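You operate a simulated robot arm through the tools that you are given. There is no shell and no other tool. Be economical: measure what you need, move in short steps, check, and stop when the job is done.

Carry out the task below with a simulated two-armed robot. There is one attempt and no reset: what you move stays moved.

TASK
On the top of table 1, fold the gold cloth in half.

Only the result counts: the job must be done as asked and must still hold three seconds after the hand-in. Knocking over, shifting, dropping, spilling or breaking anything else fails it. Flat cloth is picked up by pressing the open fingertips on it (5 to 10 N) and closing them slowly along it; thin cloth reads only 2 to 8 mm in the jaws.

THE ROBOT
Two 7-joint arms with two-finger parallel grippers on one trunk, on a base that drives. Base frame: it is fixed to the floor where the robot stands at the start and does not move with it; the origin is under the middle of the robot, x ahead of it, y to its left, z up. Readings come in m, degrees, newtons and seconds.
The left shoulder is at the start at [0.043, 0.165, 1.095], the right one opposite. Places, roughly: top of table 1 [1, 2.4, 0.8]. Payload 3.43 kg a hand.
The tool frame of a hand sits at the grasp point between the pads (the TCP): z along the fingers, y along the line on which they close. The tips reach 0.034 m beyond it. The gripper opens to 0.128 m. The fingers are 0.024 m wide and 0.012 m thick; the gripper's body (0.048 by 0.13 m) begins 0.096 m behind the TCP.
Orientation is told as [roll, pitch, yaw] about the base's x, y, z axes, in that order, counted from this pose: with the fingers straight down and closing along the base's y, the tool's x points along the base's -x, its y along +y and its z along -z.

THE INTERFACE
- The arms move only by the tool arm_command. It takes "left_steps", "right_steps" or both (then of equal length, played together; a hand with none holds still); each is a list that holds one entry, the list of rows, each a list of 7 numbers: the shift along the base's x, y, z in m, then the turn, a rotation vector about the base's x, y, z in degrees, then the opening, from 0 (shut) to 1 (fully open). In form: [[[x, y, z, ax, ay, az, jaw], ...]]. A call has 1 to 10 rows; each row is the pose to reach, as a shift and turn from the pose commanded when the call began. Each row takes 0.2 s and may step no farther than 0.05 m and 8.6 degrees from the row before; otherwise, or with a gripper value out of range, the whole call is refused. A pose out of reach is approached as far as the arm can. The call stops where the force on the tool passes 40 N (or 10 N more than at its start, if that is more) or the arm is blocked; 0.2 s more then pass. The fingers move at their own pace (about 0.153 m/s each) and stop on an object; they squeeze with about 21 N. The grip force told is the motor's: it shows also when the fingers shut on nothing. Time passes only in rows, and 0.2 s behind the last, so rows that repeat a pose let the fingers close. It gives the time, the measured TCP pose, the force on the tool (base axes), the opening and the grip force at its end, in the units of the frame above (readings bear some noise), with the torque about the TCP (base axes, N m) and any sound that the robot's microphone picked up, and new pictures: "views" is both (left out), scene, wrist or none (wrist: the cameras of the hands that moved).
- Cameras (640 x 400 px; columns grow to the right, rows downward): "scene" is now at [0.0918, -0.0017, 1.3186]; the picture's right is [-0.02, -1.00, 0.01], its down [-0.69, 0.00, -0.72] and it looks along [0.72, -0.02, -0.69] (base axes); focal length 258 px, centre (320, 200). "left" rides on the left gripper at [0.076, 0.011, -0.16] in its tool frame; the picture's right is [-0.15, 0.99, 0.00], its down [-0.88, -0.13, -0.46] and it looks along [-0.45, -0.07, 0.89] (tool axes); focal length 234 px, centre (320, 200). "right" rides on the right gripper at [0.076, -0.011, -0.16] in its tool frame; the picture's right is [0.15, 0.99, 0.00], its down [-0.88, 0.13, -0.46] and it looks along [-0.45, 0.07, 0.89] (tool axes); focal length 234 px, centre (320, 200). There is no depth. A picture from a camera that has moved, and an enlarged one, comes with that camera's place and axes in the base frame and with its lens. The place of the scene camera against the robot may be out by one fixed shift of up to 0.012 m in any direction.
- raise_lower(by): slides the trunk up (or, below 0, down) by that many m; the arms and the scene camera ride with it, the base frame stays. It gives what a move gives, with no picture.
- steer(legs): drives the robot by 1 to 6 legs, each [ahead, left, turn to the left] in m, m and degrees, along the robot's own axes; the way and the turn of a leg run together, so that a leg with both is an arc; at most 1.5 m and 180 degrees a leg. The arms and the cameras ride along, it lands a little off, and it stops where it bumps. It gives what a move gives, and a new picture of the scene camera.
- head_to(pan, tilt): turns the head with the scene camera to pan (to the left, within 86 degrees either way) and tilt (down, from -29 to 69), counted from straight ahead of the robot. It gives what a move gives, and a new picture of the scene camera.
- inspect(camera, box): a new picture of the part [left, top, right, bottom] of that camera's present view, enlarged. The clock stands still meanwhile.
- hand_in(): hands the job in; it is judged then, once.

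Go step by step. Nothing tells you exact positions but the pictures and the camera data: compare them with the known pose of the tool, close in by small moves and look again before you grip or let go. The budget is 120 turns and 260 pictures, counting those below and the enlarged ones. Unless the task says otherwise, let go and move clear before handing in.

The tools are called after "Emit:" by a JSON object that holds its "fn" and its "kwargs". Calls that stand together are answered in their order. arm_command: Moves the arms, as the interface text tells. Its arguments: {"type":"object","properties":{"left_steps":{"type":"array","items":{"type":"array","items":{"type":"array","items":{"type":"number"}}}},"right_steps":{"type":"array","items":{"type":"array","items":{"type":"array","items":{"type":"number"}}}},"views":{"type":"string","enum":["both","scene","wrist","none"]}},"required":[]} The other tools are called the same way: raise_lower (by) slides the trunk up or down; steer (legs) drives the base; head_to (pan, tilt) turns the head that bears the scene camera; inspect (camera, box) takes an enlarged picture of a part of a camera's view; hand_in () hands the job in.

At the start:

```text
time_s: 0.0
left_position: [0.5903, 0.3937, 0.9773]
left_tool_rot: [-0.8, -1.7, -2.0]
left_wrist_force: [-0.7, -0.2, 0.3]
left_ft_torque: [0.02, -0.07, 0.02]
left_finger_gap: 0.1281
left_grasp_force: 0.1
right_position: [0.4787, -0.119, 0.9632]
right_tool_rot: [-0.6, -2.2, -2.2]
right_wrist_force: [-8.4, 15.9, -6.9]
right_ft_torque: [0.26, 0.01, -0.44]
right_finger_gap: 0.1184
right_grasp_force: 0.0
trunk travel left (down, up): [-0.575, 0.365]
robot x, y, heading: [-0.0065, -0.007, -2.4]
head pan, tilt: [1.0, 45.5]
```

scene: 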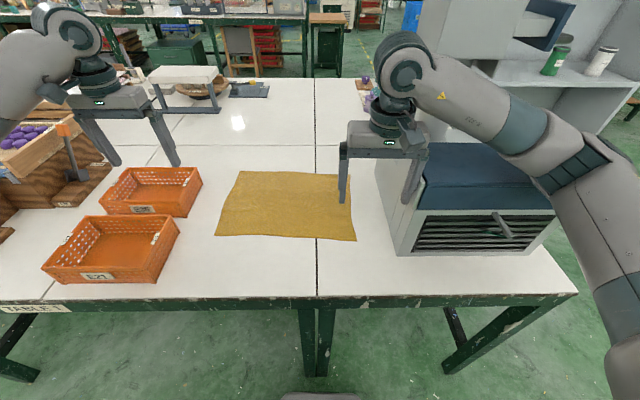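
right: 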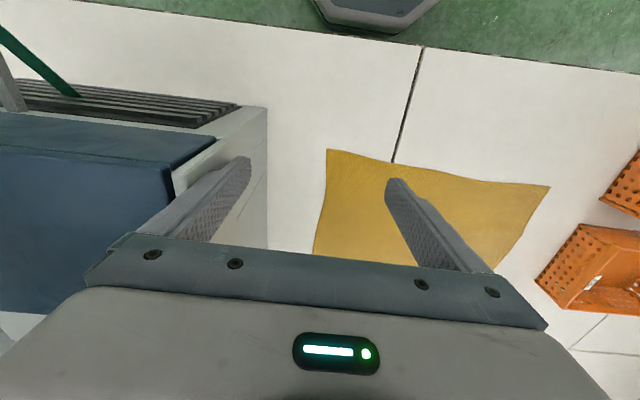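
left: 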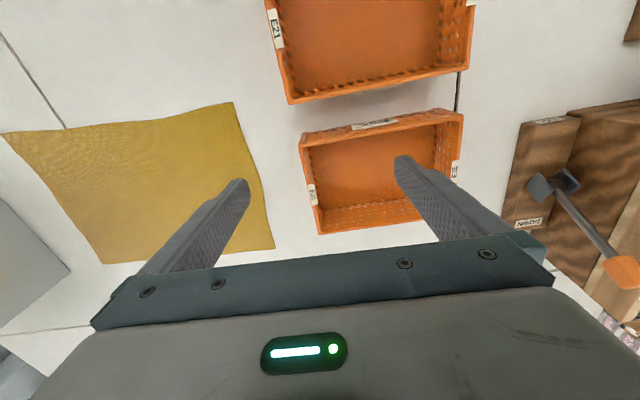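

The gold cloth lies flat in front of me on the white table, and a label at the lower left might name the table. The right hand reads a sideways force, so it seems to touch the box; I'll check both before moving.

Emit:
{"fn": "inspect", "kwargs": {"camera": "scene", "box": [0, 280, 120, 355]}}

Emit:
{"fn": "inspect", "kwargs": {"camera": "scene", "box": [200, 110, 460, 270]}}

Emit:
{"fn": "head_to", "kwargs": {"pan": 65, "tilt": 30}}

```text
5.33 times, centred on (60, 318) of scene
camera zoom: at [0.0918, -0.0017, 1.3186], right [-0.02, -1.0, 0.01], down [-0.69, 0.0, -0.72], along [0.72, -0.02, -0.69], focal length 1377 px, centre (1707, -427)
```

zoom: 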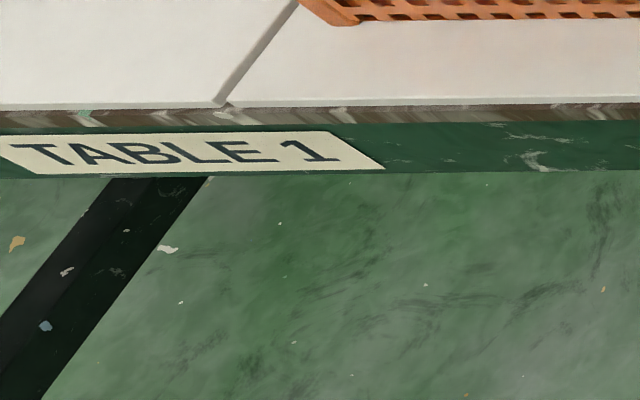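

```text
2.46 times, centred on (330, 190) of scene
camera zoom: at [0.0918, -0.0017, 1.3186], right [-0.02, -1.0, 0.01], down [-0.69, 0.0, -0.72], along [0.72, -0.02, -0.69], focal length 636 px, centre (295, 225)
```

zoom: 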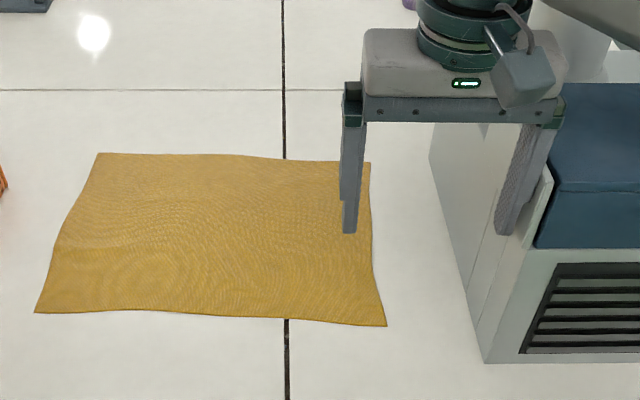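

```text
time_s: 1.4
left_position: [0.5974, 0.3915, 0.9722]
left_tool_rot: [-0.8, -1.2, -2.3]
left_wrist_force: [-0.1, 0.0, -0.5]
left_ft_torque: [-0.01, -0.01, 0.0]
left_finger_gap: 0.128
left_grasp_force: 0.1
right_position: [0.4833, -0.1215, 0.9639]
right_tool_rot: [-0.7, -2.4, -2.4]
right_wrist_force: [-13.5, 23.5, -5.8]
right_ft_torque: [0.15, -0.09, -0.77]
right_finger_gap: 0.1145
right_grasp_force: 0.1
trunk travel left (down, up): [-0.575, 0.365]
robot x, y, heading: [-0.0083, -0.0088, -2.4]
head pan, tilt: [65.0, 30.0]
camera scene: at [0.058, 0.081, 1.3392], right [0.89, -0.46, 0.03], down [-0.21, -0.46, -0.86], along [0.41, 0.76, -0.5], focal length 258 px, centre (320, 200)
```

scene: 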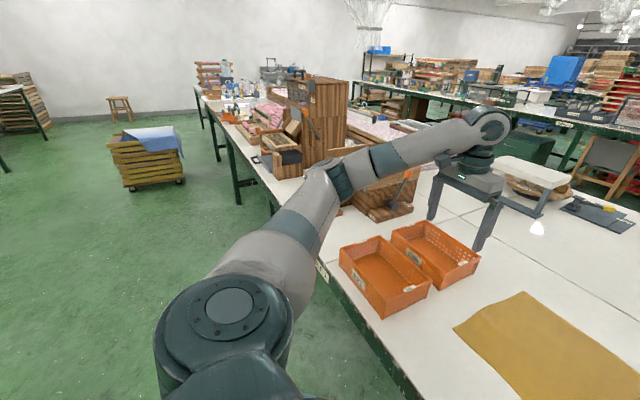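

Table 1 is the table before me, so this is the right cloth. The right hand's outer finger presses the box, which pushes it to +y, so I back it gently to the left and a little back.

Emit:
{"fn": "arm_command", "kwargs": {"right_steps": [[[0, 0.01, 0, 0, 0, 0, 1], [0, 0.02, 0, 0, 0, 0, 0.9], [-0.005, 0.03, 0, 0, 0, 0, 0.8]]], "views": "none"}}

Emit:
{"fn": "head_to", "kwargs": {"pan": 1, "tilt": 45.5}}

```text
time_s: 2.4
left_position: [0.6091, 0.3657, 0.9688]
left_tool_rot: [-0.4, -0.7, -3.7]
left_wrist_force: [0.3, 1.0, -1.0]
left_ft_torque: [-0.04, 0.04, 0.01]
left_finger_gap: 0.1281
left_grasp_force: 0.1
right_position: [0.482, -0.1183, 0.9635]
right_tool_rot: [-0.6, -2.6, -4.9]
right_wrist_force: [0.7, -0.2, -0.6]
right_ft_torque: [-0.03, 0.05, 0.0]
right_finger_gap: 0.1024
right_grasp_force: 0.0
trunk travel left (down, up): [-0.575, 0.365]
robot x, y, heading: [-0.0122, -0.0101, -3.8]
head pan, tilt: [65.0, 30.0]
stopped in row 3 (right hand): the arm was blocked; the commanded pose is now the measured one
```

```text
time_s: 3.7
left_position: [0.6067, 0.3641, 0.9735]
left_tool_rot: [-0.1, -0.9, -3.6]
left_wrist_force: [0.7, -0.2, 0.7]
left_ft_torque: [-0.01, -0.02, 0.05]
left_finger_gap: 0.1279
left_grasp_force: 0.1
right_position: [0.4801, -0.1189, 0.9651]
right_tool_rot: [-0.4, -2.7, -4.3]
right_wrist_force: [0.3, 0.2, -0.3]
right_ft_torque: [0.0, 0.02, 0.0]
right_finger_gap: 0.1023
right_grasp_force: 0.1
trunk travel left (down, up): [-0.575, 0.365]
robot x, y, heading: [-0.0079, -0.013, -3.9]
head pan, tilt: [1.0, 45.5]
camera scene: at [0.1009, -0.0196, 1.3174], right [-0.05, -1.0, 0.0], down [-0.7, 0.03, -0.71], along [0.71, -0.04, -0.7], focal length 258 px, centre (320, 200)
```

scene: 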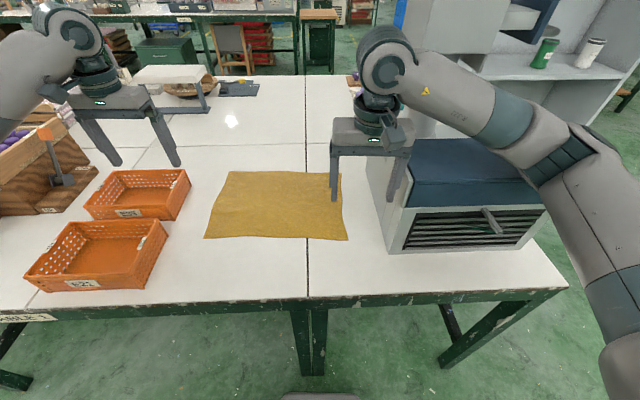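

The hand's force is gone, but the arm was called blocked and the base turned slightly, so some link of the right arm may touch something. I look to the right side.

Emit:
{"fn": "head_to", "kwargs": {"pan": -45, "tilt": 25}}

Emit:
{"fn": "inspect", "kwargs": {"camera": "right", "box": [0, 0, 640, 400]}}

```text
time_s: 4.8
left_position: [0.608, 0.3642, 0.9736]
left_tool_rot: [-0.2, -0.9, -3.6]
left_wrist_force: [0.3, 0.1, -0.2]
left_ft_torque: [0.0, -0.01, -0.03]
left_finger_gap: 0.1279
left_grasp_force: 0.0
right_position: [0.4825, -0.1189, 0.9651]
right_tool_rot: [-0.5, -2.6, -4.3]
right_wrist_force: [0.1, 0.2, 0.5]
right_ft_torque: [0.01, 0.0, -0.01]
right_finger_gap: 0.1025
right_grasp_force: 0.0
trunk travel left (down, up): [-0.575, 0.365]
robot x, y, heading: [-0.0095, -0.0129, -3.6]
head pan, tilt: [-45.0, 25.0]
camera scene: at [0.0814, -0.0848, 1.3486], right [-0.75, -0.66, -0.01], down [-0.27, 0.31, -0.91], along [0.61, -0.68, -0.41], focal length 258 px, centre (320, 200)
```

scene: 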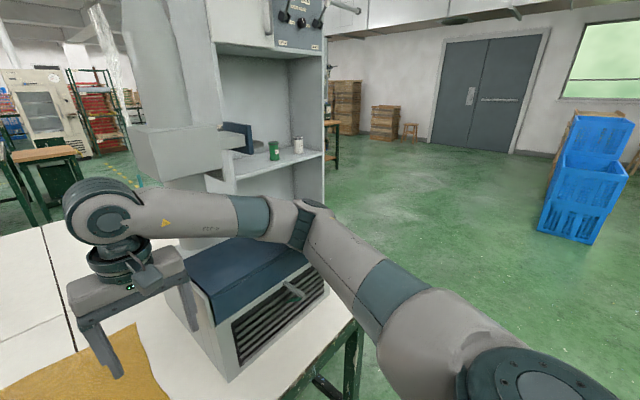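

```text
1.00 times, centred on (320, 200) of right
camera zoom: at [0.3966, -0.1234, 1.121], right [-0.07, 1.0, -0.01], down [0.87, 0.07, 0.49], along [0.49, 0.02, -0.87], focal length 234 px, centre (320, 200)
```

zoom: 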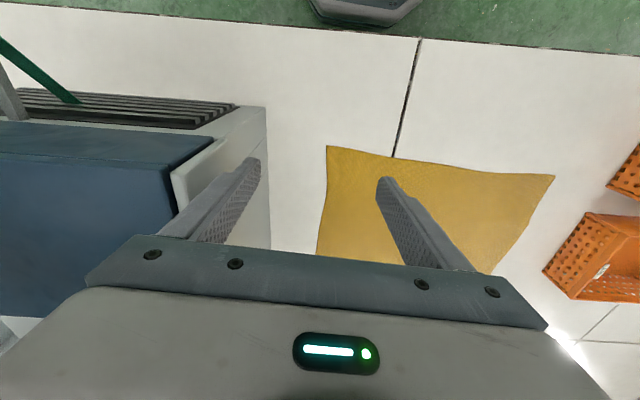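

The forearm is near the blue lid but nothing obviously binds now. I raise the right hand a little to get clear, then move left.

Emit:
{"fn": "arm_command", "kwargs": {"right_steps": [[[0, 0, 0.02, 0, 0, 0, 0.8], [0, 0, 0.04, 0, 0, 0, 0.8], [0, 0.02, 0.06, 0, 0, 0, 0.8], [0, 0.03, 0.08, 0, 0, 0, 0.8], [0, 0.04, 0.08, 0, 0, 0, 0.8]]], "views": "none"}}

Emit:
{"fn": "head_to", "kwargs": {"pan": 3.5, "tilt": 50}}

```text
time_s: 6.0
left_position: [0.6211, 0.362, 0.965]
left_tool_rot: [0.0, 0.0, -3.4]
left_wrist_force: [-0.2, 0.3, 0.7]
left_ft_torque: [-0.01, -0.01, 0.06]
left_finger_gap: 0.1279
left_grasp_force: 0.1
right_position: [0.4931, -0.0819, 1.0331]
right_tool_rot: [-0.3, -1.2, -4.2]
right_wrist_force: [0.4, 0.1, 0.4]
right_ft_torque: [-0.01, 0.06, 0.01]
right_finger_gap: 0.1026
right_grasp_force: 0.0
trunk travel left (down, up): [-0.575, 0.365]
robot x, y, heading: [-0.007, -0.015, -3.4]
head pan, tilt: [-45.0, 25.0]
```

```text
time_s: 7.2
left_position: [0.6218, 0.363, 0.9649]
left_tool_rot: [0.0, 0.2, -3.6]
left_wrist_force: [0.3, -0.6, -0.5]
left_ft_torque: [0.01, 0.01, 0.04]
left_finger_gap: 0.1279
left_grasp_force: 0.1
right_position: [0.4941, -0.0808, 1.0338]
right_tool_rot: [-0.2, -1.2, -4.0]
right_wrist_force: [0.1, -0.3, -0.9]
right_ft_torque: [0.02, 0.01, 0.0]
right_finger_gap: 0.1022
right_grasp_force: 0.1
trunk travel left (down, up): [-0.575, 0.365]
robot x, y, heading: [-0.0129, -0.0156, -3.7]
head pan, tilt: [3.5, 50.0]
camera scene: at [0.117, -0.0218, 1.3089], right [0.0, -1.0, 0.0], down [-0.77, 0.0, -0.64], along [0.64, 0.0, -0.77], focal length 258 px, centre (320, 200)
```

scene: 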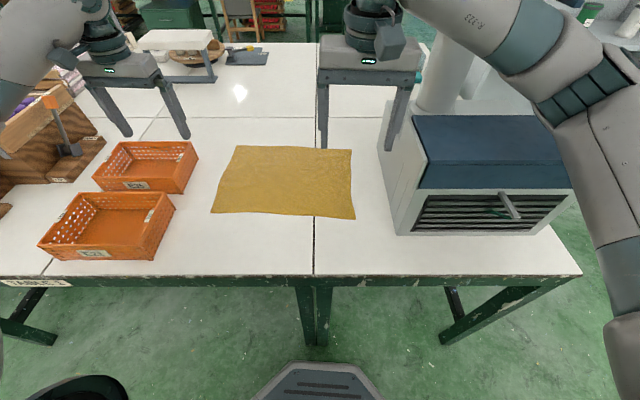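

Both arms are free now. By the camera the cloth spans about x 0.55–0.86, y −0.12–0.29, between the crates (y≥0.35) and the box lid (y≈−0.19). I plan to fold its near edge onto the far edge with both hands. First I draw the left hand in, then drive left and ahead so that the right forearm stays clear of the box.

Emit:
{"fn": "arm_command", "kwargs": {"left_steps": [[[-0.02, -0.03, 0.03, 0, 0, 0, 0.6], [-0.04, -0.06, 0.05, 0, 0, 0, 0.6], [-0.06, -0.09, 0.05, 0, 0, 0, 0.6], [-0.08, -0.11, 0.05, 0, 0, 0, 0.4]]], "right_steps": [[[0, 0, 0, 0, 0, 0, 0.6], [0, 0, 0, 0, 0, 0, 0.5], [0, 0, 0, 0, 0, 0, 0.4], [0, 0, 0, 0, 0, 0, 0.4]]], "views": "none"}}

Emit:
{"fn": "steer", "kwargs": {"legs": [[0, 0.14, 3.6], [0.1, 0, 0]]}}

```text
time_s: 8.2
left_position: [0.5414, 0.2537, 1.0169]
left_tool_rot: [0.1, 0.0, -3.5]
left_wrist_force: [0.5, 0.1, 0.2]
left_ft_torque: [-0.01, -0.03, -0.01]
left_finger_gap: 0.0513
left_grasp_force: 0.1
right_position: [0.4934, -0.0814, 1.0338]
right_tool_rot: [-0.2, -1.3, -4.0]
right_wrist_force: [-0.1, 0.4, 0.2]
right_ft_torque: [0.01, -0.03, -0.01]
right_finger_gap: 0.0514
right_grasp_force: 0.1
trunk travel left (down, up): [-0.575, 0.365]
robot x, y, heading: [-0.0096, -0.013, -3.6]
head pan, tilt: [3.5, 50.0]
```

```text
time_s: 10.3
left_position: [0.6085, 0.4248, 1.015]
left_tool_rot: [0.0, 0.2, -0.1]
left_wrist_force: [0.4, 0.4, -0.9]
left_ft_torque: [0.05, 0.02, -0.03]
left_finger_gap: 0.0511
left_grasp_force: 0.1
right_position: [0.5801, 0.0864, 1.0328]
right_tool_rot: [-0.1, -1.0, -0.9]
right_wrist_force: [0.6, 0.3, -0.6]
right_ft_torque: [-0.01, 0.03, -0.02]
right_finger_gap: 0.0511
right_grasp_force: 0.1
trunk travel left (down, up): [-0.575, 0.365]
robot x, y, heading: [0.0752, 0.1256, -0.4]
head pan, tilt: [3.5, 50.0]
stopped in leg 2: the robot was blocked; the commanded pose is now the measured one
camera scene: at [0.2008, 0.1244, 1.3084], right [0.06, -1.0, 0.0], down [-0.77, -0.04, -0.64], along [0.64, 0.04, -0.77], focal length 258 px, centre (320, 200)
```

scene: 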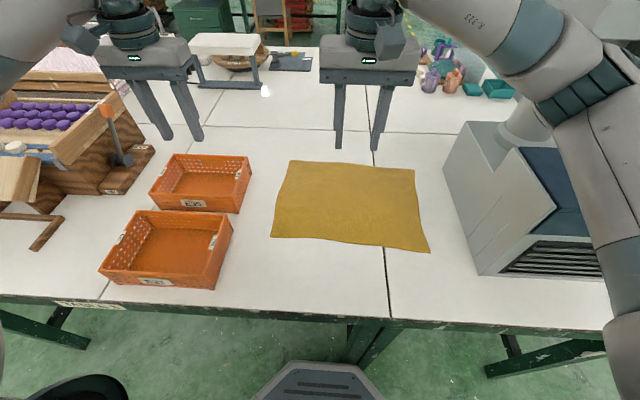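

The base touched something under the table, so I back off a little and raise the trunk 0.1 m to keep the elbows high.

Emit:
{"fn": "steer", "kwargs": {"legs": [[-0.012, 0, 0.4]]}}

Emit:
{"fn": "raise_lower", "kwargs": {"by": 0.1}}

```text
time_s: 11.0
left_position: [0.5944, 0.4277, 1.0167]
left_tool_rot: [0.0, 0.1, 0.3]
left_wrist_force: [0.5, -0.7, -0.1]
left_ft_torque: [0.01, 0.04, 0.01]
left_finger_gap: 0.0512
left_grasp_force: 0.1
right_position: [0.5677, 0.0905, 1.0335]
right_tool_rot: [0.0, -1.2, -0.3]
right_wrist_force: [1.5, -0.9, -0.4]
right_ft_torque: [-0.01, 0.03, 0.01]
right_finger_gap: 0.051
right_grasp_force: 0.1
trunk travel left (down, up): [-0.575, 0.365]
robot x, y, heading: [0.0613, 0.126, -0.0]
head pan, tilt: [3.5, 50.0]
camera scene: at [0.1875, 0.1256, 1.3087], right [0.07, -1.0, 0.0], down [-0.77, -0.05, -0.64], along [0.64, 0.04, -0.77], focal length 258 px, centre (320, 200)
```

scene: 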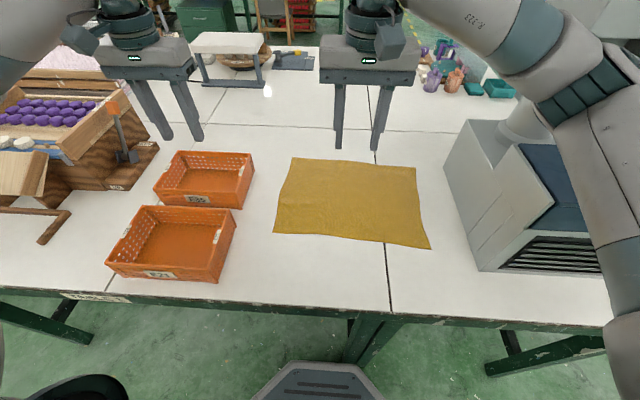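

```text
time_s: 12.3
left_position: [0.5934, 0.4293, 1.1166]
left_tool_rot: [0.0, 0.1, 0.3]
left_wrist_force: [-0.2, -1.6, -1.0]
left_ft_torque: [-0.01, 0.0, 0.05]
left_finger_gap: 0.0513
left_grasp_force: 0.0
right_position: [0.5664, 0.0921, 1.1335]
right_tool_rot: [-0.1, -1.3, -0.3]
right_wrist_force: [-0.1, -0.8, 0.0]
right_ft_torque: [-0.02, 0.0, 0.01]
right_finger_gap: 0.0513
right_grasp_force: 0.0
trunk travel left (down, up): [-0.675, 0.265]
robot x, y, heading: [0.0589, 0.1268, 0.2]
head pan, tilt: [3.5, 50.0]
```

Now I bring both hands above the near corners at a safe height and look.

Emit:
{"fn": "arm_command", "kwargs": {"left_steps": [[[-0.006, -0.034, -0.03, 0, 0, 0, 0.4], [-0.012, -0.068, -0.07, 0, 0, 0, 0.4], [-0.018, -0.102, -0.11, 0, 0, 0, 0.4], [-0.024, -0.136, -0.15, 0, 0, 0, 0.4], [-0.03, -0.16, -0.19, 0, 0, 0, 0.4], [-0.03, -0.165, -0.22, 0, 0, 0, 0.4], [-0.03, -0.165, -0.22, 0, 0, 0, 0.4]]], "right_steps": [[[0, -0.034, -0.03, 0, 0, 0, 0.4], [0, -0.068, -0.07, 0, 0, 0, 0.4], [0, -0.102, -0.11, 0, 0, 0, 0.4], [0, -0.136, -0.15, 0, 0, 0, 0.4], [0, -0.165, -0.19, 0, 0, 0, 0.4], [0, -0.18, -0.23, 0, 0, 0, 0.4], [0, -0.18, -0.23, 0, 0, 0, 0.4]]]}}

```text
refused: row 2 steps farther than a row can; nothing moved
```

Emit:
{"fn": "arm_command", "kwargs": {"left_steps": [[[-0.004, -0.024, -0.03, 0, 0, 0, 0.4], [-0.008, -0.048, -0.06, 0, 0, 0, 0.4], [-0.012, -0.072, -0.09, 0, 0, 0, 0.4], [-0.016, -0.096, -0.12, 0, 0, 0, 0.4], [-0.02, -0.12, -0.15, 0, 0, 0, 0.4], [-0.025, -0.144, -0.18, 0, 0, 0, 0.4], [-0.03, -0.165, -0.21, 0, 0, 0, 0.4], [-0.03, -0.165, -0.22, 0, 0, 0, 0.4]]], "right_steps": [[[0, -0.025, -0.03, 0, 0, 0, 0.4], [0, -0.05, -0.06, 0, 0, 0, 0.4], [0, -0.075, -0.09, 0, 0, 0, 0.4], [0, -0.1, -0.12, 0, 0, 0, 0.4], [0, -0.125, -0.15, 0, 0, 0, 0.4], [0, -0.15, -0.18, 0, 0, 0, 0.4], [0, -0.17, -0.21, 0, 0, 0, 0.4], [0, -0.18, -0.23, 0, 0, 0, 0.4]]]}}

```text
time_s: 14.1
left_position: [0.5644, 0.2642, 0.8935]
left_tool_rot: [0.1, 0.0, 0.4]
left_wrist_force: [0.5, 1.0, 0.6]
left_ft_torque: [0.03, -0.03, 0.0]
left_finger_gap: 0.0513
left_grasp_force: 0.1
right_position: [0.5666, -0.0887, 0.9054]
right_tool_rot: [-0.1, -1.2, -0.3]
right_wrist_force: [-0.4, 0.1, 0.7]
right_ft_torque: [-0.04, -0.01, 0.0]
right_finger_gap: 0.0513
right_grasp_force: 0.0
trunk travel left (down, up): [-0.675, 0.265]
robot x, y, heading: [0.0569, 0.1223, 0.3]
head pan, tilt: [3.5, 50.0]
camera scene: at [0.1863, 0.1257, 1.4089], right [0.07, -1.0, 0.0], down [-0.76, -0.05, -0.64], along [0.64, 0.04, -0.77], focal length 258 px, centre (320, 200)
camera right: at [0.4861, -0.1, 1.0633], right [-0.14, 0.99, -0.01], down [0.87, 0.13, 0.47], along [0.47, 0.06, -0.88], focal length 234 px, centre (320, 200)
camera left: at [0.4866, 0.2742, 1.0547], right [0.14, 0.99, 0.0], down [0.88, -0.13, 0.46], along [0.45, -0.06, -0.89], focal length 234 px, centre (320, 200)
```

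scene: 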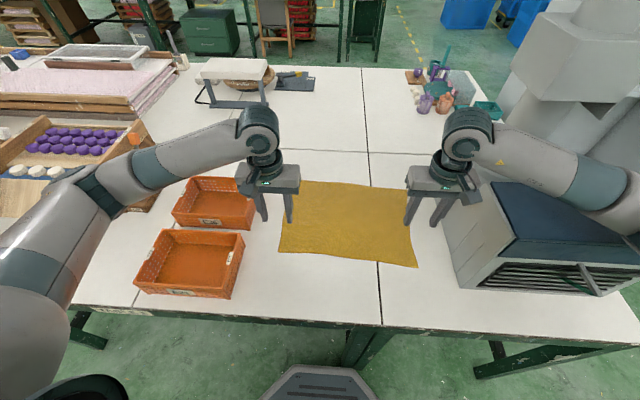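
right: 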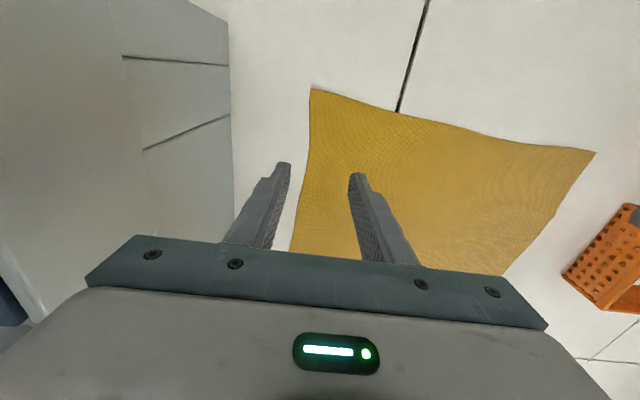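
left: 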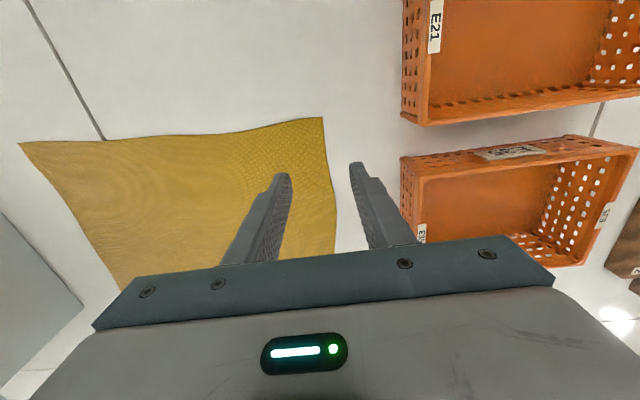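

Comparing scene and wrist cameras, their rays agree if the cloth lies at z≈0.76; the near corners are then about (0.527, 0.267) and (0.503, −0.112), the far ones about (0.81, 0.256) and (0.79, −0.128). I lower the hands to just above the near corners and look again.

Emit:
{"fn": "arm_command", "kwargs": {"left_steps": [[[-0.01, -0.01, -0.02, 0, 0, 0, 0.3], [-0.02, -0.02, -0.04, 0, 0, 0, 0.3], [-0.029, -0.029, -0.055, 0, 0, 0, 0.3], [-0.029, -0.029, -0.065, 0, 0, 0, 0.3]]], "right_steps": [[[-0.013, 0.003, -0.02, 0, 0, 0, 0.3], [-0.026, 0.006, -0.04, 0, 0, 0, 0.3], [-0.039, 0.009, -0.06, 0, 0, 0, 0.3], [-0.05, 0.009, -0.076, 0, 0, 0, 0.3]]]}}

```text
time_s: 15.3
left_position: [0.5332, 0.253, 0.8322]
left_tool_rot: [-0.9, -0.5, 1.7]
left_wrist_force: [0.2, 0.4, 0.2]
left_ft_torque: [-0.02, 0.0, 0.02]
left_finger_gap: 0.0384
left_grasp_force: 0.0
right_position: [0.5505, -0.0736, 0.8664]
right_tool_rot: [-1.4, -5.8, -0.1]
right_wrist_force: [-1.0, 0.8, -0.4]
right_ft_torque: [0.02, -0.01, -0.01]
right_finger_gap: 0.0382
right_grasp_force: 0.0
trunk travel left (down, up): [-0.675, 0.265]
robot x, y, heading: [0.0674, 0.1199, 1.6]
head pan, tilt: [3.5, 50.0]
stopped in row 4 (right hand): the arm was blocked; the commanded pose is now the measured one
camera scene: at [0.1836, 0.1438, 1.4104], right [0.09, -1.0, 0.02], down [-0.76, -0.08, -0.65], along [0.65, 0.05, -0.76], focal length 258 px, centre (320, 200)
camera right: at [0.457, -0.0824, 1.0171], right [-0.14, 0.99, -0.04], down [0.83, 0.14, 0.54], along [0.54, 0.04, -0.84], focal length 234 px, centre (320, 200)
camera left: at [0.4552, 0.2637, 0.9915], right [0.12, 0.99, -0.01], down [0.88, -0.1, 0.46], along [0.46, -0.07, -0.89], focal length 234 px, centre (320, 200)
```

scene: 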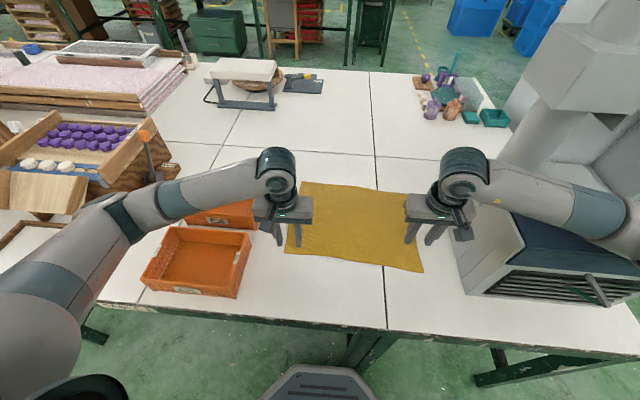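
right: 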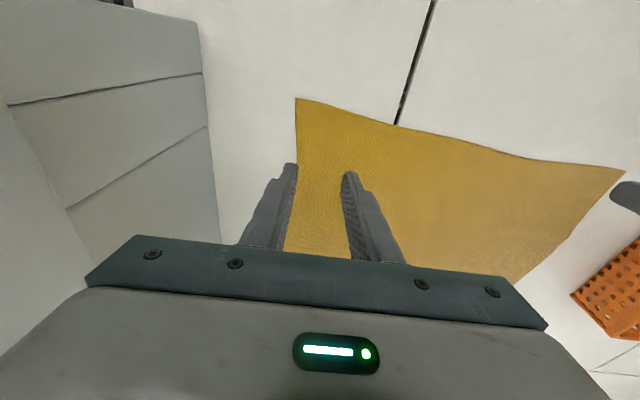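
left: 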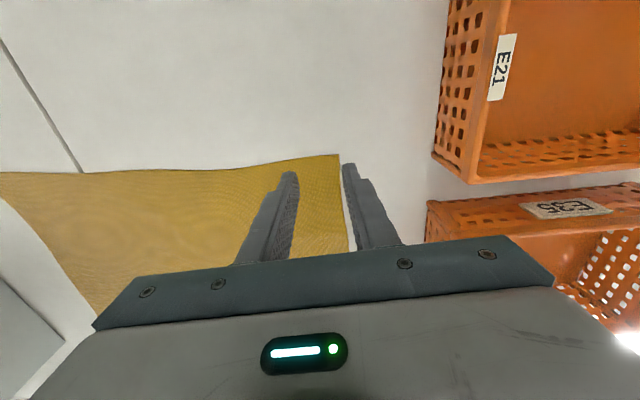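

The right arm's elbow seems to have touched the box lid. I lift the right hand first, then raise the trunk so the elbow rides higher.

Emit:
{"fn": "arm_command", "kwargs": {"right_steps": [[[0.005, 0, 0.02, 0, 0, 0, 0.3], [0.01, 0, 0.04, 0, 0, 0, 0.3]]], "left_steps": [[[0, 0, 0.02, 0, 0, 0, 0.3], [0, 0, 0.04, 0, 0, 0, 0.3]]], "views": "none"}}

Emit:
{"fn": "raise_lower", "kwargs": {"by": 0.2}}

Emit:
{"fn": "head_to", "kwargs": {"pan": -45, "tilt": 45}}

```text
time_s: 15.9
left_position: [0.5394, 0.2386, 0.8703]
left_tool_rot: [-0.2, -0.2, 1.5]
left_wrist_force: [-0.5, -0.7, -0.7]
left_ft_torque: [-0.01, 0.06, -0.03]
left_finger_gap: 0.0386
left_grasp_force: 0.0
right_position: [0.5575, -0.0838, 0.8877]
right_tool_rot: [-0.7, -4.1, -0.1]
right_wrist_force: [-0.6, 0.0, -0.4]
right_ft_torque: [0.0, 0.02, 0.0]
right_finger_gap: 0.0383
right_grasp_force: 0.0
trunk travel left (down, up): [-0.675, 0.265]
robot x, y, heading: [0.0642, 0.1187, 1.4]
head pan, tilt: [3.5, 50.0]
```

```text
time_s: 18.1
left_position: [0.5407, 0.2391, 1.071]
left_tool_rot: [0.0, 0.1, 1.7]
left_wrist_force: [-0.3, -0.2, -0.1]
left_ft_torque: [0.0, 0.01, 0.03]
left_finger_gap: 0.0383
left_grasp_force: 0.1
right_position: [0.5611, -0.0849, 1.088]
right_tool_rot: [-0.5, -4.1, 0.1]
right_wrist_force: [0.1, 0.0, -0.6]
right_ft_torque: [0.02, -0.02, 0.03]
right_finger_gap: 0.0382
right_grasp_force: 0.0
trunk travel left (down, up): [-0.875, 0.065]
robot x, y, heading: [0.0714, 0.121, 1.8]
head pan, tilt: [3.5, 50.0]
```

```text
time_s: 19.3
left_position: [0.5407, 0.2388, 1.0702]
left_tool_rot: [0.0, 0.1, 1.6]
left_wrist_force: [0.0, -0.1, 0.3]
left_ft_torque: [-0.01, 0.04, -0.01]
left_finger_gap: 0.0384
left_grasp_force: 0.0
right_position: [0.5598, -0.0857, 1.0872]
right_tool_rot: [-0.4, -4.1, 0.0]
right_wrist_force: [0.7, -0.1, -0.2]
right_ft_torque: [-0.03, 0.01, -0.02]
right_finger_gap: 0.0384
right_grasp_force: 0.0
trunk travel left (down, up): [-0.875, 0.065]
robot x, y, heading: [0.0677, 0.1168, 1.6]
head pan, tilt: [-45.0, 45.0]
camera scene: at [0.1786, 0.0599, 1.6158], right [-0.69, -0.73, 0.0], down [-0.51, 0.49, -0.71], along [0.51, -0.49, -0.71], focal length 258 px, centre (320, 200)
```

scene: 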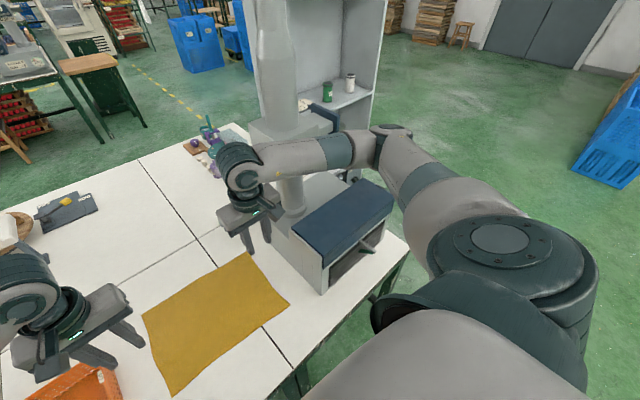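

The right elbow stretches out over the machine, so a forward carry with that arm would be risky. Instead I'll turn the robot about 30° to the right, which keeps the right elbow before the table, and fold the right edge over to the left edge with the left hand on the far corner and the right on the near. First I lift and draw the hands back, then turn.

Emit:
{"fn": "arm_command", "kwargs": {"right_steps": [[[-0.01, 0.01, 0.03, 0, 0, 0, 0.3], [-0.03, 0.01, 0.05, 0, 0, 0, 0.3], [-0.06, 0.01, 0.06, 0, 0, 0, 0.3], [-0.09, 0.01, 0.06, 0, 0, 0, 0.3]]], "left_steps": [[[0, 0, 0.02, 0, 0, 0, 0.3], [0, 0, 0.03, 0, 0, 0, 0.3], [0, 0, 0.04, 0, 0, 0, 0.3], [0, 0, 0.04, 0, 0, 0, 0.3]]], "views": "none"}}

Emit:
{"fn": "steer", "kwargs": {"legs": [[-0.05, 0, 0], [0, 0, -31]]}}

Emit:
{"fn": "head_to", "kwargs": {"pan": 15, "tilt": 45}}

```text
time_s: 20.3
left_position: [0.5403, 0.2383, 1.111]
left_tool_rot: [0.0, 0.0, 1.6]
left_wrist_force: [-0.2, 0.4, -0.4]
left_ft_torque: [0.0, -0.01, 0.01]
left_finger_gap: 0.0382
left_grasp_force: 0.1
right_position: [0.4739, -0.0773, 1.1471]
right_tool_rot: [-0.5, -4.1, 0.1]
right_wrist_force: [-0.2, 0.8, -0.5]
right_ft_torque: [-0.04, 0.01, 0.01]
right_finger_gap: 0.0383
right_grasp_force: 0.1
trunk travel left (down, up): [-0.875, 0.065]
robot x, y, heading: [0.0653, 0.1182, 1.6]
head pan, tilt: [-45.0, 45.0]
```

```text
time_s: 22.7
left_position: [0.4833, -0.0257, 1.1099]
left_tool_rot: [0.0, 0.1, -29.6]
left_wrist_force: [-0.4, 0.6, 1.0]
left_ft_torque: [-0.01, 0.02, 0.03]
left_finger_gap: 0.0385
left_grasp_force: 0.1
right_position: [0.2626, -0.2594, 1.1457]
right_tool_rot: [-0.4, -4.1, -31.2]
right_wrist_force: [0.5, -0.5, 0.1]
right_ft_torque: [0.01, 0.0, 0.0]
right_finger_gap: 0.0385
right_grasp_force: 0.1
trunk travel left (down, up): [-0.875, 0.065]
robot x, y, heading: [0.0196, 0.1197, -29.7]
head pan, tilt: [-45.0, 45.0]
camera scene: at [0.0836, 0.0098, 1.6158], right [-0.96, -0.26, 0.0], down [-0.19, 0.68, -0.71], along [0.19, -0.68, -0.71], focal length 258 px, centre (320, 200)
```

scene: 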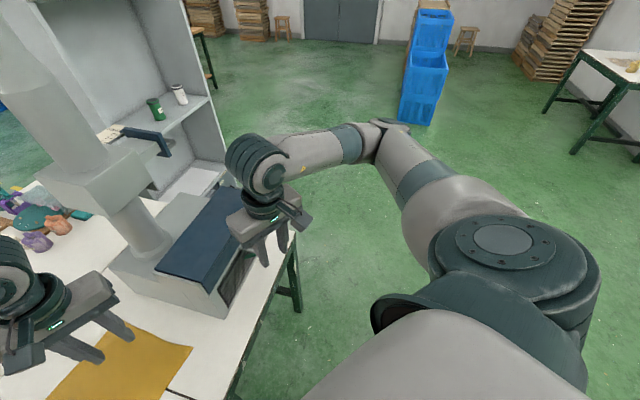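

```text
time_s: 24.0
left_position: [0.4845, -0.0251, 1.1114]
left_tool_rot: [-0.1, 0.1, -29.6]
left_wrist_force: [0.6, -0.6, 0.6]
left_ft_torque: [0.0, 0.03, -0.01]
left_finger_gap: 0.0386
left_grasp_force: 0.0
right_position: [0.2635, -0.2593, 1.1462]
right_tool_rot: [-0.4, -4.1, -31.4]
right_wrist_force: [0.3, -0.7, 0.1]
right_ft_torque: [-0.01, -0.03, 0.02]
right_finger_gap: 0.0384
right_grasp_force: 0.0
trunk travel left (down, up): [-0.875, 0.065]
robot x, y, heading: [0.0163, 0.1198, -29.6]
head pan, tilt: [15.0, 45.0]
camera scene: at [0.141, 0.0671, 1.6158], right [-0.25, -0.97, 0.0], down [-0.68, 0.18, -0.71], along [0.68, -0.18, -0.71], focal length 258 px, centre (320, 200)
```

scene: 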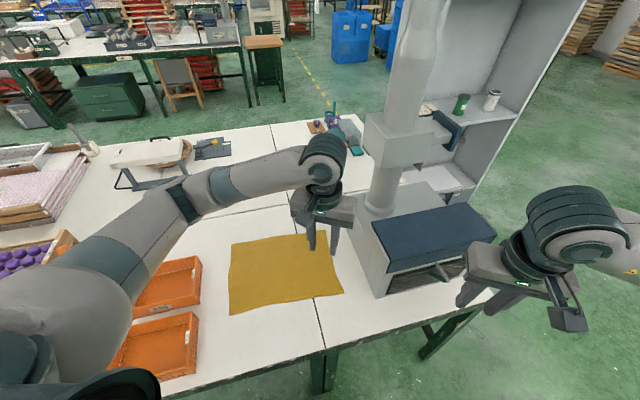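

The cloth corners agree with my earlier estimate: right edge runs from (0.505, −0.113) to (0.79, −0.128). Now I turn both hands so they close along x and bring them above the right edge from the left, clear of the machine.

Emit:
{"fn": "arm_command", "kwargs": {"left_steps": [[[0.03, 0, -0.022, 0, 0, -7, 0.35], [0.06, 0, -0.044, 0, 0, -14, 0.35], [0.09, 0, -0.066, 0, 0, -21, 0.35], [0.12, 0, -0.088, 0, 0, -28, 0.35], [0.15, 0, -0.11, 0, 0, -35, 0.35], [0.18, 0, -0.132, 0, 0, -42, 0.35], [0.21, 0, -0.154, 0, 0, -49, 0.35], [0.236, -0.005, -0.175, 0, 0, -56, 0.35]]], "right_steps": [[[0.01, 0.03, -0.02, 0, 0, -7, 0.35], [0.03, 0.06, -0.04, 0, 0, -14, 0.35], [0.06, 0.09, -0.06, 0, 0, -21, 0.35], [0.09, 0.12, -0.08, 0, 0, -28, 0.35], [0.12, 0.15, -0.1, 0, 0, -35, 0.35], [0.15, 0.175, -0.12, 0, 0, -42, 0.35], [0.18, 0.19, -0.14, 0, 0, -49, 0.35], [0.21, 0.19, -0.16, 0, 0, -55, 0.35]]]}}

```text
time_s: 25.8
left_position: [0.7216, -0.0298, 0.936]
left_tool_rot: [-0.1, 0.1, -85.7]
left_wrist_force: [0.6, 0.1, 0.5]
left_ft_torque: [-0.01, 0.03, 0.02]
left_finger_gap: 0.0448
left_grasp_force: 0.1
right_position: [0.4751, -0.0706, 0.986]
right_tool_rot: [-0.4, -4.1, -86.6]
right_wrist_force: [0.9, 0.3, 0.3]
right_ft_torque: [0.01, 0.01, -0.02]
right_finger_gap: 0.0449
right_grasp_force: 0.0
trunk travel left (down, up): [-0.875, 0.065]
robot x, y, heading: [0.0202, 0.1192, -29.6]
head pan, tilt: [15.0, 45.0]
camera scene: at [0.1431, 0.0663, 1.6156], right [-0.25, -0.97, 0.0], down [-0.69, 0.18, -0.71], along [0.68, -0.18, -0.71], focal length 258 px, centre (320, 200)
camera right: at [0.4582, 0.0151, 1.1399], right [0.98, 0.21, -0.02], down [0.19, -0.84, 0.52], along [0.09, -0.51, -0.86], focal length 234 px, centre (320, 200)
camera left: at [0.727, 0.0455, 1.0963], right [1.0, -0.07, 0.0], down [-0.06, -0.89, 0.45], along [-0.03, -0.45, -0.89], focal length 234 px, centre (320, 200)
```

scene: 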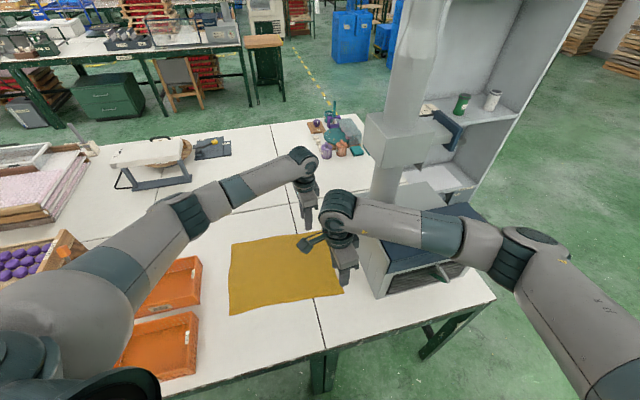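
right: 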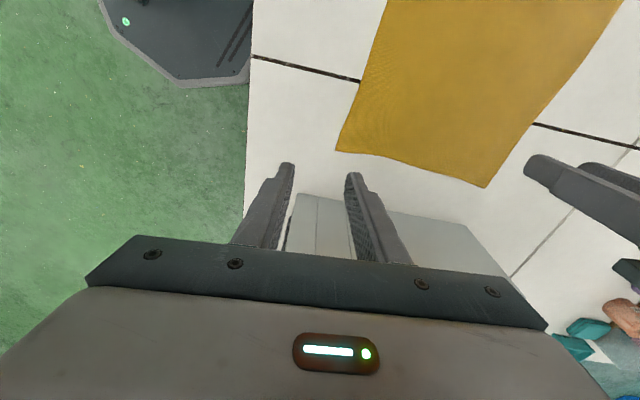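
left: 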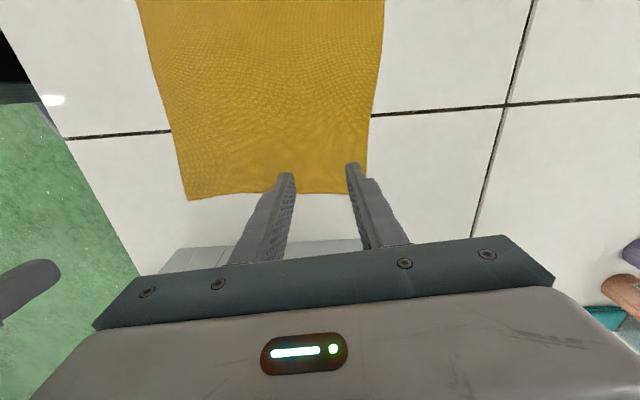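

The hands look right, but the left reach to the far corner would be marginal and the right forearm passes close to the lid (top ≈1.0). I pull both hands clear, turn the robot another 12° right, and look again.

Emit:
{"fn": "arm_command", "kwargs": {"left_steps": [[[-0.02, 0.03, 0.02, 0, 0, 0, 0.35], [-0.045, 0.06, 0.04, 0, 0, 0, 0.35], [-0.07, 0.09, 0.05, 0, 0, 0, 0.35], [-0.1, 0.11, 0.06, 0, 0, 0, 0.35]]], "right_steps": [[[-0.01, 0.02, 0.03, 0, 0, 0, 0.35], [-0.025, 0.045, 0.05, 0, 0, 0, 0.35], [-0.04, 0.07, 0.07, 0, 0, 0, 0.35], [-0.055, 0.09, 0.08, 0, 0, 0, 0.35]]], "views": "none"}}

Emit:
{"fn": "steer", "kwargs": {"legs": [[0, 0, -12]]}}

```text
time_s: 26.8
left_position: [0.6205, 0.0829, 0.9956]
left_tool_rot: [0.1, 0.1, -85.8]
left_wrist_force: [0.6, 0.3, 0.3]
left_ft_torque: [-0.01, 0.0, -0.01]
left_finger_gap: 0.0445
left_grasp_force: 0.0
right_position: [0.4158, 0.0227, 1.0665]
right_tool_rot: [-0.4, -4.2, -86.4]
right_wrist_force: [0.7, 0.7, 0.4]
right_ft_torque: [-0.04, -0.04, -0.01]
right_finger_gap: 0.0447
right_grasp_force: 0.1
trunk travel left (down, up): [-0.875, 0.065]
robot x, y, heading: [0.0191, 0.1194, -29.8]
head pan, tilt: [15.0, 45.0]
```

```text
time_s: 28.0
left_position: [0.5994, -0.0453, 0.9937]
left_tool_rot: [0.1, 0.1, -97.9]
left_wrist_force: [-1.2, -0.7, 0.5]
left_ft_torque: [0.0, 0.0, 0.0]
left_finger_gap: 0.0448
left_grasp_force: 0.1
right_position: [0.387, -0.0615, 1.065]
right_tool_rot: [-0.4, -4.1, -98.6]
right_wrist_force: [-0.4, -0.1, -0.3]
right_ft_torque: [0.03, -0.01, 0.01]
right_finger_gap: 0.0449
right_grasp_force: 0.0
trunk travel left (down, up): [-0.875, 0.065]
robot x, y, heading: [0.0202, 0.115, -42.1]
head pan, tilt: [15.0, 45.0]
camera scene: at [0.1289, 0.043, 1.6158], right [-0.45, -0.89, 0.0], down [-0.63, 0.32, -0.71], along [0.63, -0.32, -0.71], focal length 258 px, centre (320, 200)
```

scene: 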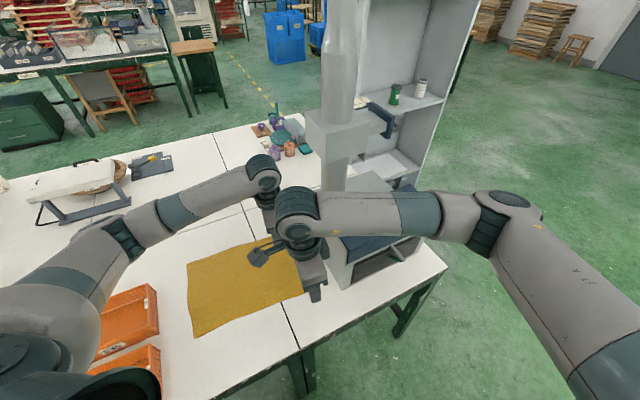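

The right elbow is now before the table. I move both hands above the right edge, squaring them up, at about 0.08 above touch height.

Emit:
{"fn": "arm_command", "kwargs": {"left_steps": [[[0.026, -0.006, -0.02, 0, 0, 1.6, 0.35], [0.052, -0.012, -0.04, 0, 0, 3.2, 0.35], [0.078, -0.018, -0.06, 0, 0, 5, 0.35], [0.104, -0.024, -0.08, 0, 0, 7, 0.35], [0.13, -0.03, -0.1, 0, 0, 9, 0.35], [0.156, -0.038, -0.124, 0, 0, 11, 0.35]]], "right_steps": [[[0.028, 0.005, -0.025, 0.7, 0, 2, 0.35], [0.056, 0.005, -0.055, 1.4, 0, 4, 0.35], [0.084, 0, -0.09, 2.1, 0, 6, 0.35], [0.11, -0.01, -0.125, 2.8, 0, 8, 0.35], [0.13, -0.02, -0.16, 3.5, 0, 9, 0.35], [0.15, -0.035, -0.195, 4.1, 0, 11, 0.35]]]}}

```text
time_s: 29.4
left_position: [0.7602, -0.0826, 0.8698]
left_tool_rot: [0.1, 0.3, -86.9]
left_wrist_force: [0.0, -0.6, 0.2]
left_ft_torque: [0.04, 0.02, -0.04]
left_finger_gap: 0.0448
left_grasp_force: 0.0
right_position: [0.5362, -0.0957, 0.8704]
right_tool_rot: [-0.7, 0.1, -87.6]
right_wrist_force: [0.3, -1.1, -0.5]
right_ft_torque: [0.04, 0.03, -0.01]
right_finger_gap: 0.0451
right_grasp_force: 0.1
trunk travel left (down, up): [-0.875, 0.065]
robot x, y, heading: [0.0191, 0.1159, -42.0]
head pan, tilt: [15.0, 45.0]
camera scene: at [0.1304, 0.041, 1.6156], right [-0.45, -0.89, 0.0], down [-0.63, 0.32, -0.71], along [0.63, -0.32, -0.71], focal length 258 px, centre (320, 200)
camera right: at [0.5212, -0.0211, 1.0292], right [0.98, 0.19, -0.01], down [0.17, -0.87, 0.45], along [0.08, -0.45, -0.89], focal length 234 px, centre (320, 200)
camera left: at [0.7652, -0.008, 1.0311], right [1.0, -0.09, 0.0], down [-0.08, -0.89, 0.45], along [-0.04, -0.45, -0.89], focal length 234 px, centre (320, 200)
```

scene: 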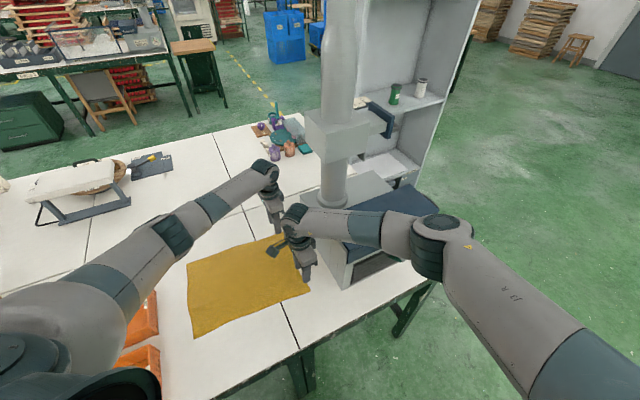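
right: 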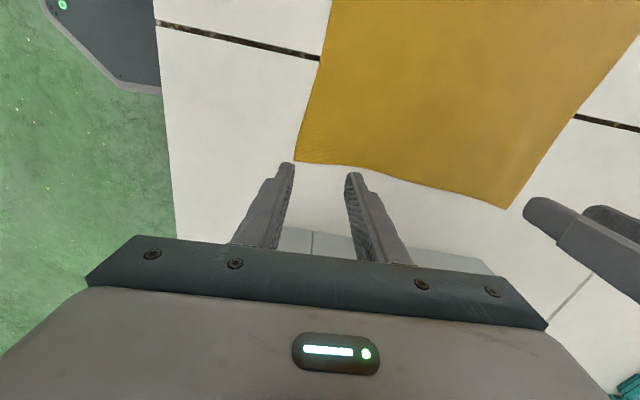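
left: 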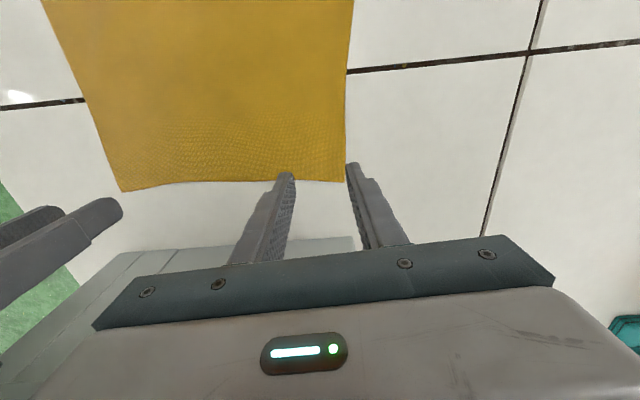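

The wrist cameras put the right-edge corners at (0.506, −0.111) and (0.787, −0.123), matching before. I lower to just above the cloth, with the fingers about 2 cm over the edge.

Emit:
{"fn": "arm_command", "kwargs": {"left_steps": [[[-0.005, -0.012, -0.02, 0, 0, 0, 0.35], [-0.009, -0.024, -0.035, 0, 0, 0, 0.35], [-0.009, -0.031, -0.048, 0, 0, 0, 0.35], [-0.009, -0.031, -0.056, 0, 0, 0, 0.35]]], "right_steps": [[[0.003, -0.004, -0.02, 0, 0, 0, 0.35], [0.006, -0.008, -0.035, 0, 0, 0, 0.35], [0.006, -0.008, -0.048, 0, 0, 0, 0.35], [0.006, -0.008, -0.056, 0, 0, 0, 0.35]]]}}

```text
time_s: 30.4
left_position: [0.7468, -0.1137, 0.8156]
left_tool_rot: [0.0, 0.1, -87.0]
left_wrist_force: [-0.2, -0.8, 0.9]
left_ft_torque: [0.0, 0.0, 0.0]
left_finger_gap: 0.0449
left_grasp_force: 0.0
right_position: [0.5443, -0.1041, 0.8131]
right_tool_rot: [-0.6, 0.0, -87.4]
right_wrist_force: [0.1, 0.0, 0.7]
right_ft_torque: [0.06, 0.0, 0.01]
right_finger_gap: 0.0448
right_grasp_force: 0.0
trunk travel left (down, up): [-0.875, 0.065]
robot x, y, heading: [0.0189, 0.1189, -41.7]
head pan, tilt: [15.0, 45.0]
camera scene: at [0.129, 0.0423, 1.6158], right [-0.45, -0.89, 0.0], down [-0.63, 0.32, -0.71], along [0.63, -0.32, -0.71], focal length 258 px, centre (320, 200)
camera right: at [0.5287, -0.029, 0.9726], right [0.98, 0.19, -0.01], down [0.17, -0.87, 0.45], along [0.08, -0.45, -0.89], focal length 234 px, centre (320, 200)
camera left: at [0.7529, -0.0384, 0.9757], right [1.0, -0.09, 0.0], down [-0.08, -0.89, 0.45], along [-0.04, -0.45, -0.89], focal length 234 px, centre (320, 200)
```

scene: 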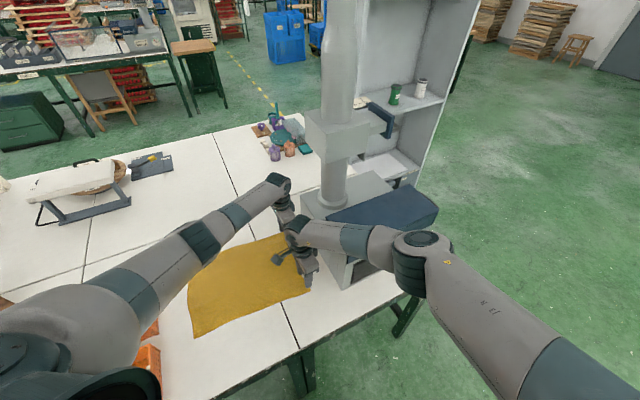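
right: 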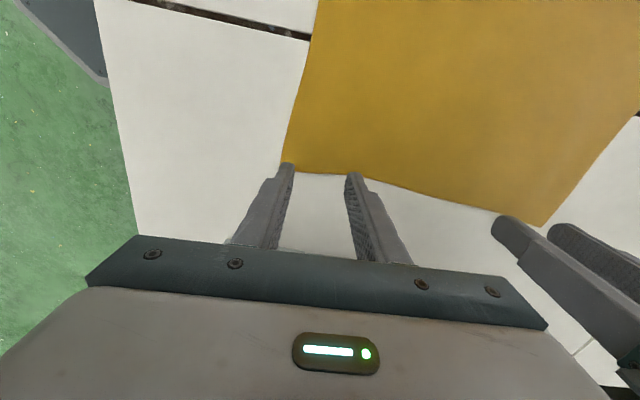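
left: 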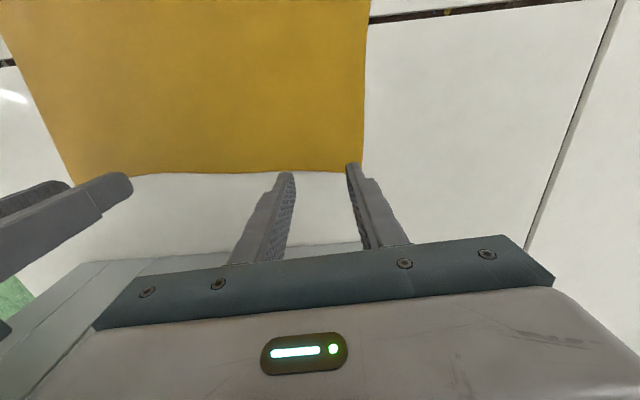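

The fingers stand over the edge as wanted. I press down gently.

Emit:
{"fn": "arm_command", "kwargs": {"left_steps": [[[0, 0, -0.01, 0, 0, 0, 0.35], [0, 0, -0.015, 0, 0, 0, 0.35], [0, 0, -0.018, 0, 0, 0, 0.35]]], "right_steps": [[[0, 0, -0.01, 0, 0, 0, 0.35], [0, 0, -0.014, 0, 0, 0, 0.35], [0, 0, -0.017, 0, 0, 0, 0.35]]], "views": "none"}}

```text
time_s: 31.2
left_position: [0.7467, -0.1145, 0.7983]
left_tool_rot: [0.1, 0.1, -87.0]
left_wrist_force: [1.0, 0.3, 0.5]
left_ft_torque: [0.01, 0.03, 0.02]
left_finger_gap: 0.0449
left_grasp_force: 0.0
right_position: [0.5428, -0.1045, 0.797]
right_tool_rot: [-0.7, 0.0, -87.5]
right_wrist_force: [0.2, -1.5, 0.3]
right_ft_torque: [0.01, 0.01, 0.0]
right_finger_gap: 0.0448
right_grasp_force: 0.1
trunk travel left (down, up): [-0.875, 0.065]
robot x, y, heading: [0.0159, 0.1193, -41.8]
head pan, tilt: [15.0, 45.0]
```

Emit:
{"fn": "arm_command", "kwargs": {"left_steps": [[[0, 0, -0.003, 0, 0, 0, 0.35], [0, 0, -0.005, 0, 0, 0, 0.35], [0, 0, -0.007, 0, 0, 0, 0.35]]], "right_steps": [[[0, 0, -0.003, 0, 0, 0, 0.35], [0, 0, -0.005, 0, 0, 0, 0.35], [0, 0, -0.006, 0, 0, 0, 0.35]]], "views": "wrist"}}

```text
time_s: 32.0
left_position: [0.745, -0.1136, 0.796]
left_tool_rot: [0.3, -0.1, -86.9]
left_wrist_force: [4.0, -2.0, 14.8]
left_ft_torque: [0.06, 0.15, 0.03]
left_finger_gap: 0.0435
left_grasp_force: 0.2
right_position: [0.5422, -0.1034, 0.7957]
right_tool_rot: [-0.2, -0.1, -87.5]
right_wrist_force: [4.3, -2.8, 29.7]
right_ft_torque: [0.11, -0.77, -0.12]
right_finger_gap: 0.045
right_grasp_force: 0.0
trunk travel left (down, up): [-0.875, 0.065]
robot x, y, heading: [0.0204, 0.1194, -42.0]
head pan, tilt: [15.0, 45.0]
camera right: at [0.5268, -0.0289, 0.9549], right [0.98, 0.19, 0.0], down [0.17, -0.87, 0.46], along [0.08, -0.45, -0.89], focal length 234 px, centre (320, 200)
camera left: at [0.7513, -0.038, 0.9557], right [1.0, -0.09, 0.01], down [-0.09, -0.89, 0.46], along [-0.04, -0.46, -0.89], focal length 234 px, centre (320, 200)
```

right: 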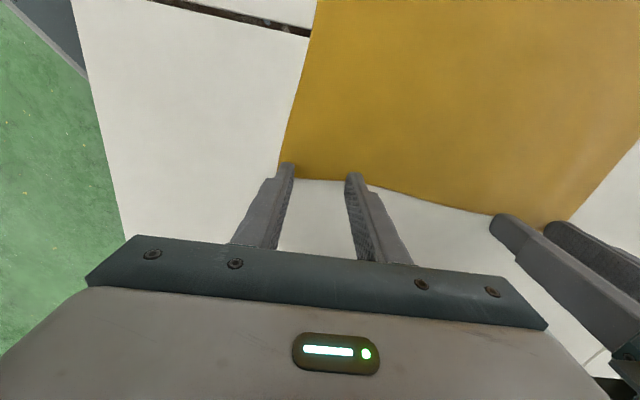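
left: 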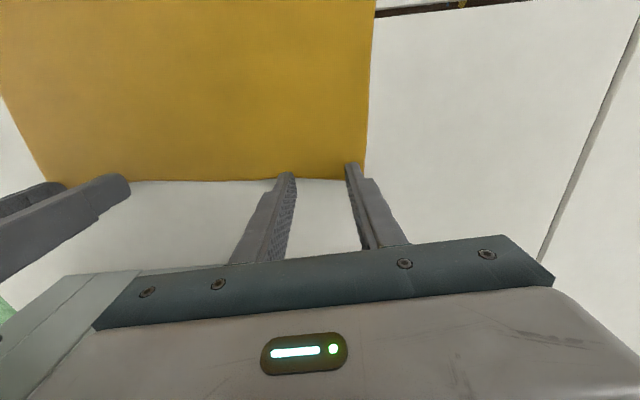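

Contact is at TCP z≈0.796. The push is too strong, so I ease up to roughly 8 N and begin closing slowly.

Emit:
{"fn": "arm_command", "kwargs": {"left_steps": [[[0, 0, 0.002, 0, 0, 0, 0.35], [0, 0, 0.002, 0, 0, 0, 0.35]]], "right_steps": [[[0, 0, 0.0035, 0, 0, 0, 0.35], [0, 0, 0.0035, 0, 0, 0, 0.35]]], "views": "none"}}

```text
time_s: 32.6
left_position: [0.7448, -0.1136, 0.7943]
left_tool_rot: [0.0, 0.0, -87.1]
left_wrist_force: [-0.7, -0.4, 13.3]
left_ft_torque: [0.01, 0.17, 0.01]
left_finger_gap: 0.0449
left_grasp_force: 0.1
right_position: [0.5401, -0.1031, 0.7949]
right_tool_rot: [-0.6, -0.1, -87.5]
right_wrist_force: [-1.9, -0.5, 17.1]
right_ft_torque: [0.09, -0.34, 0.02]
right_finger_gap: 0.0435
right_grasp_force: 0.0
trunk travel left (down, up): [-0.875, 0.065]
robot x, y, heading: [0.0215, 0.1192, -42.1]
head pan, tilt: [15.0, 45.0]
```

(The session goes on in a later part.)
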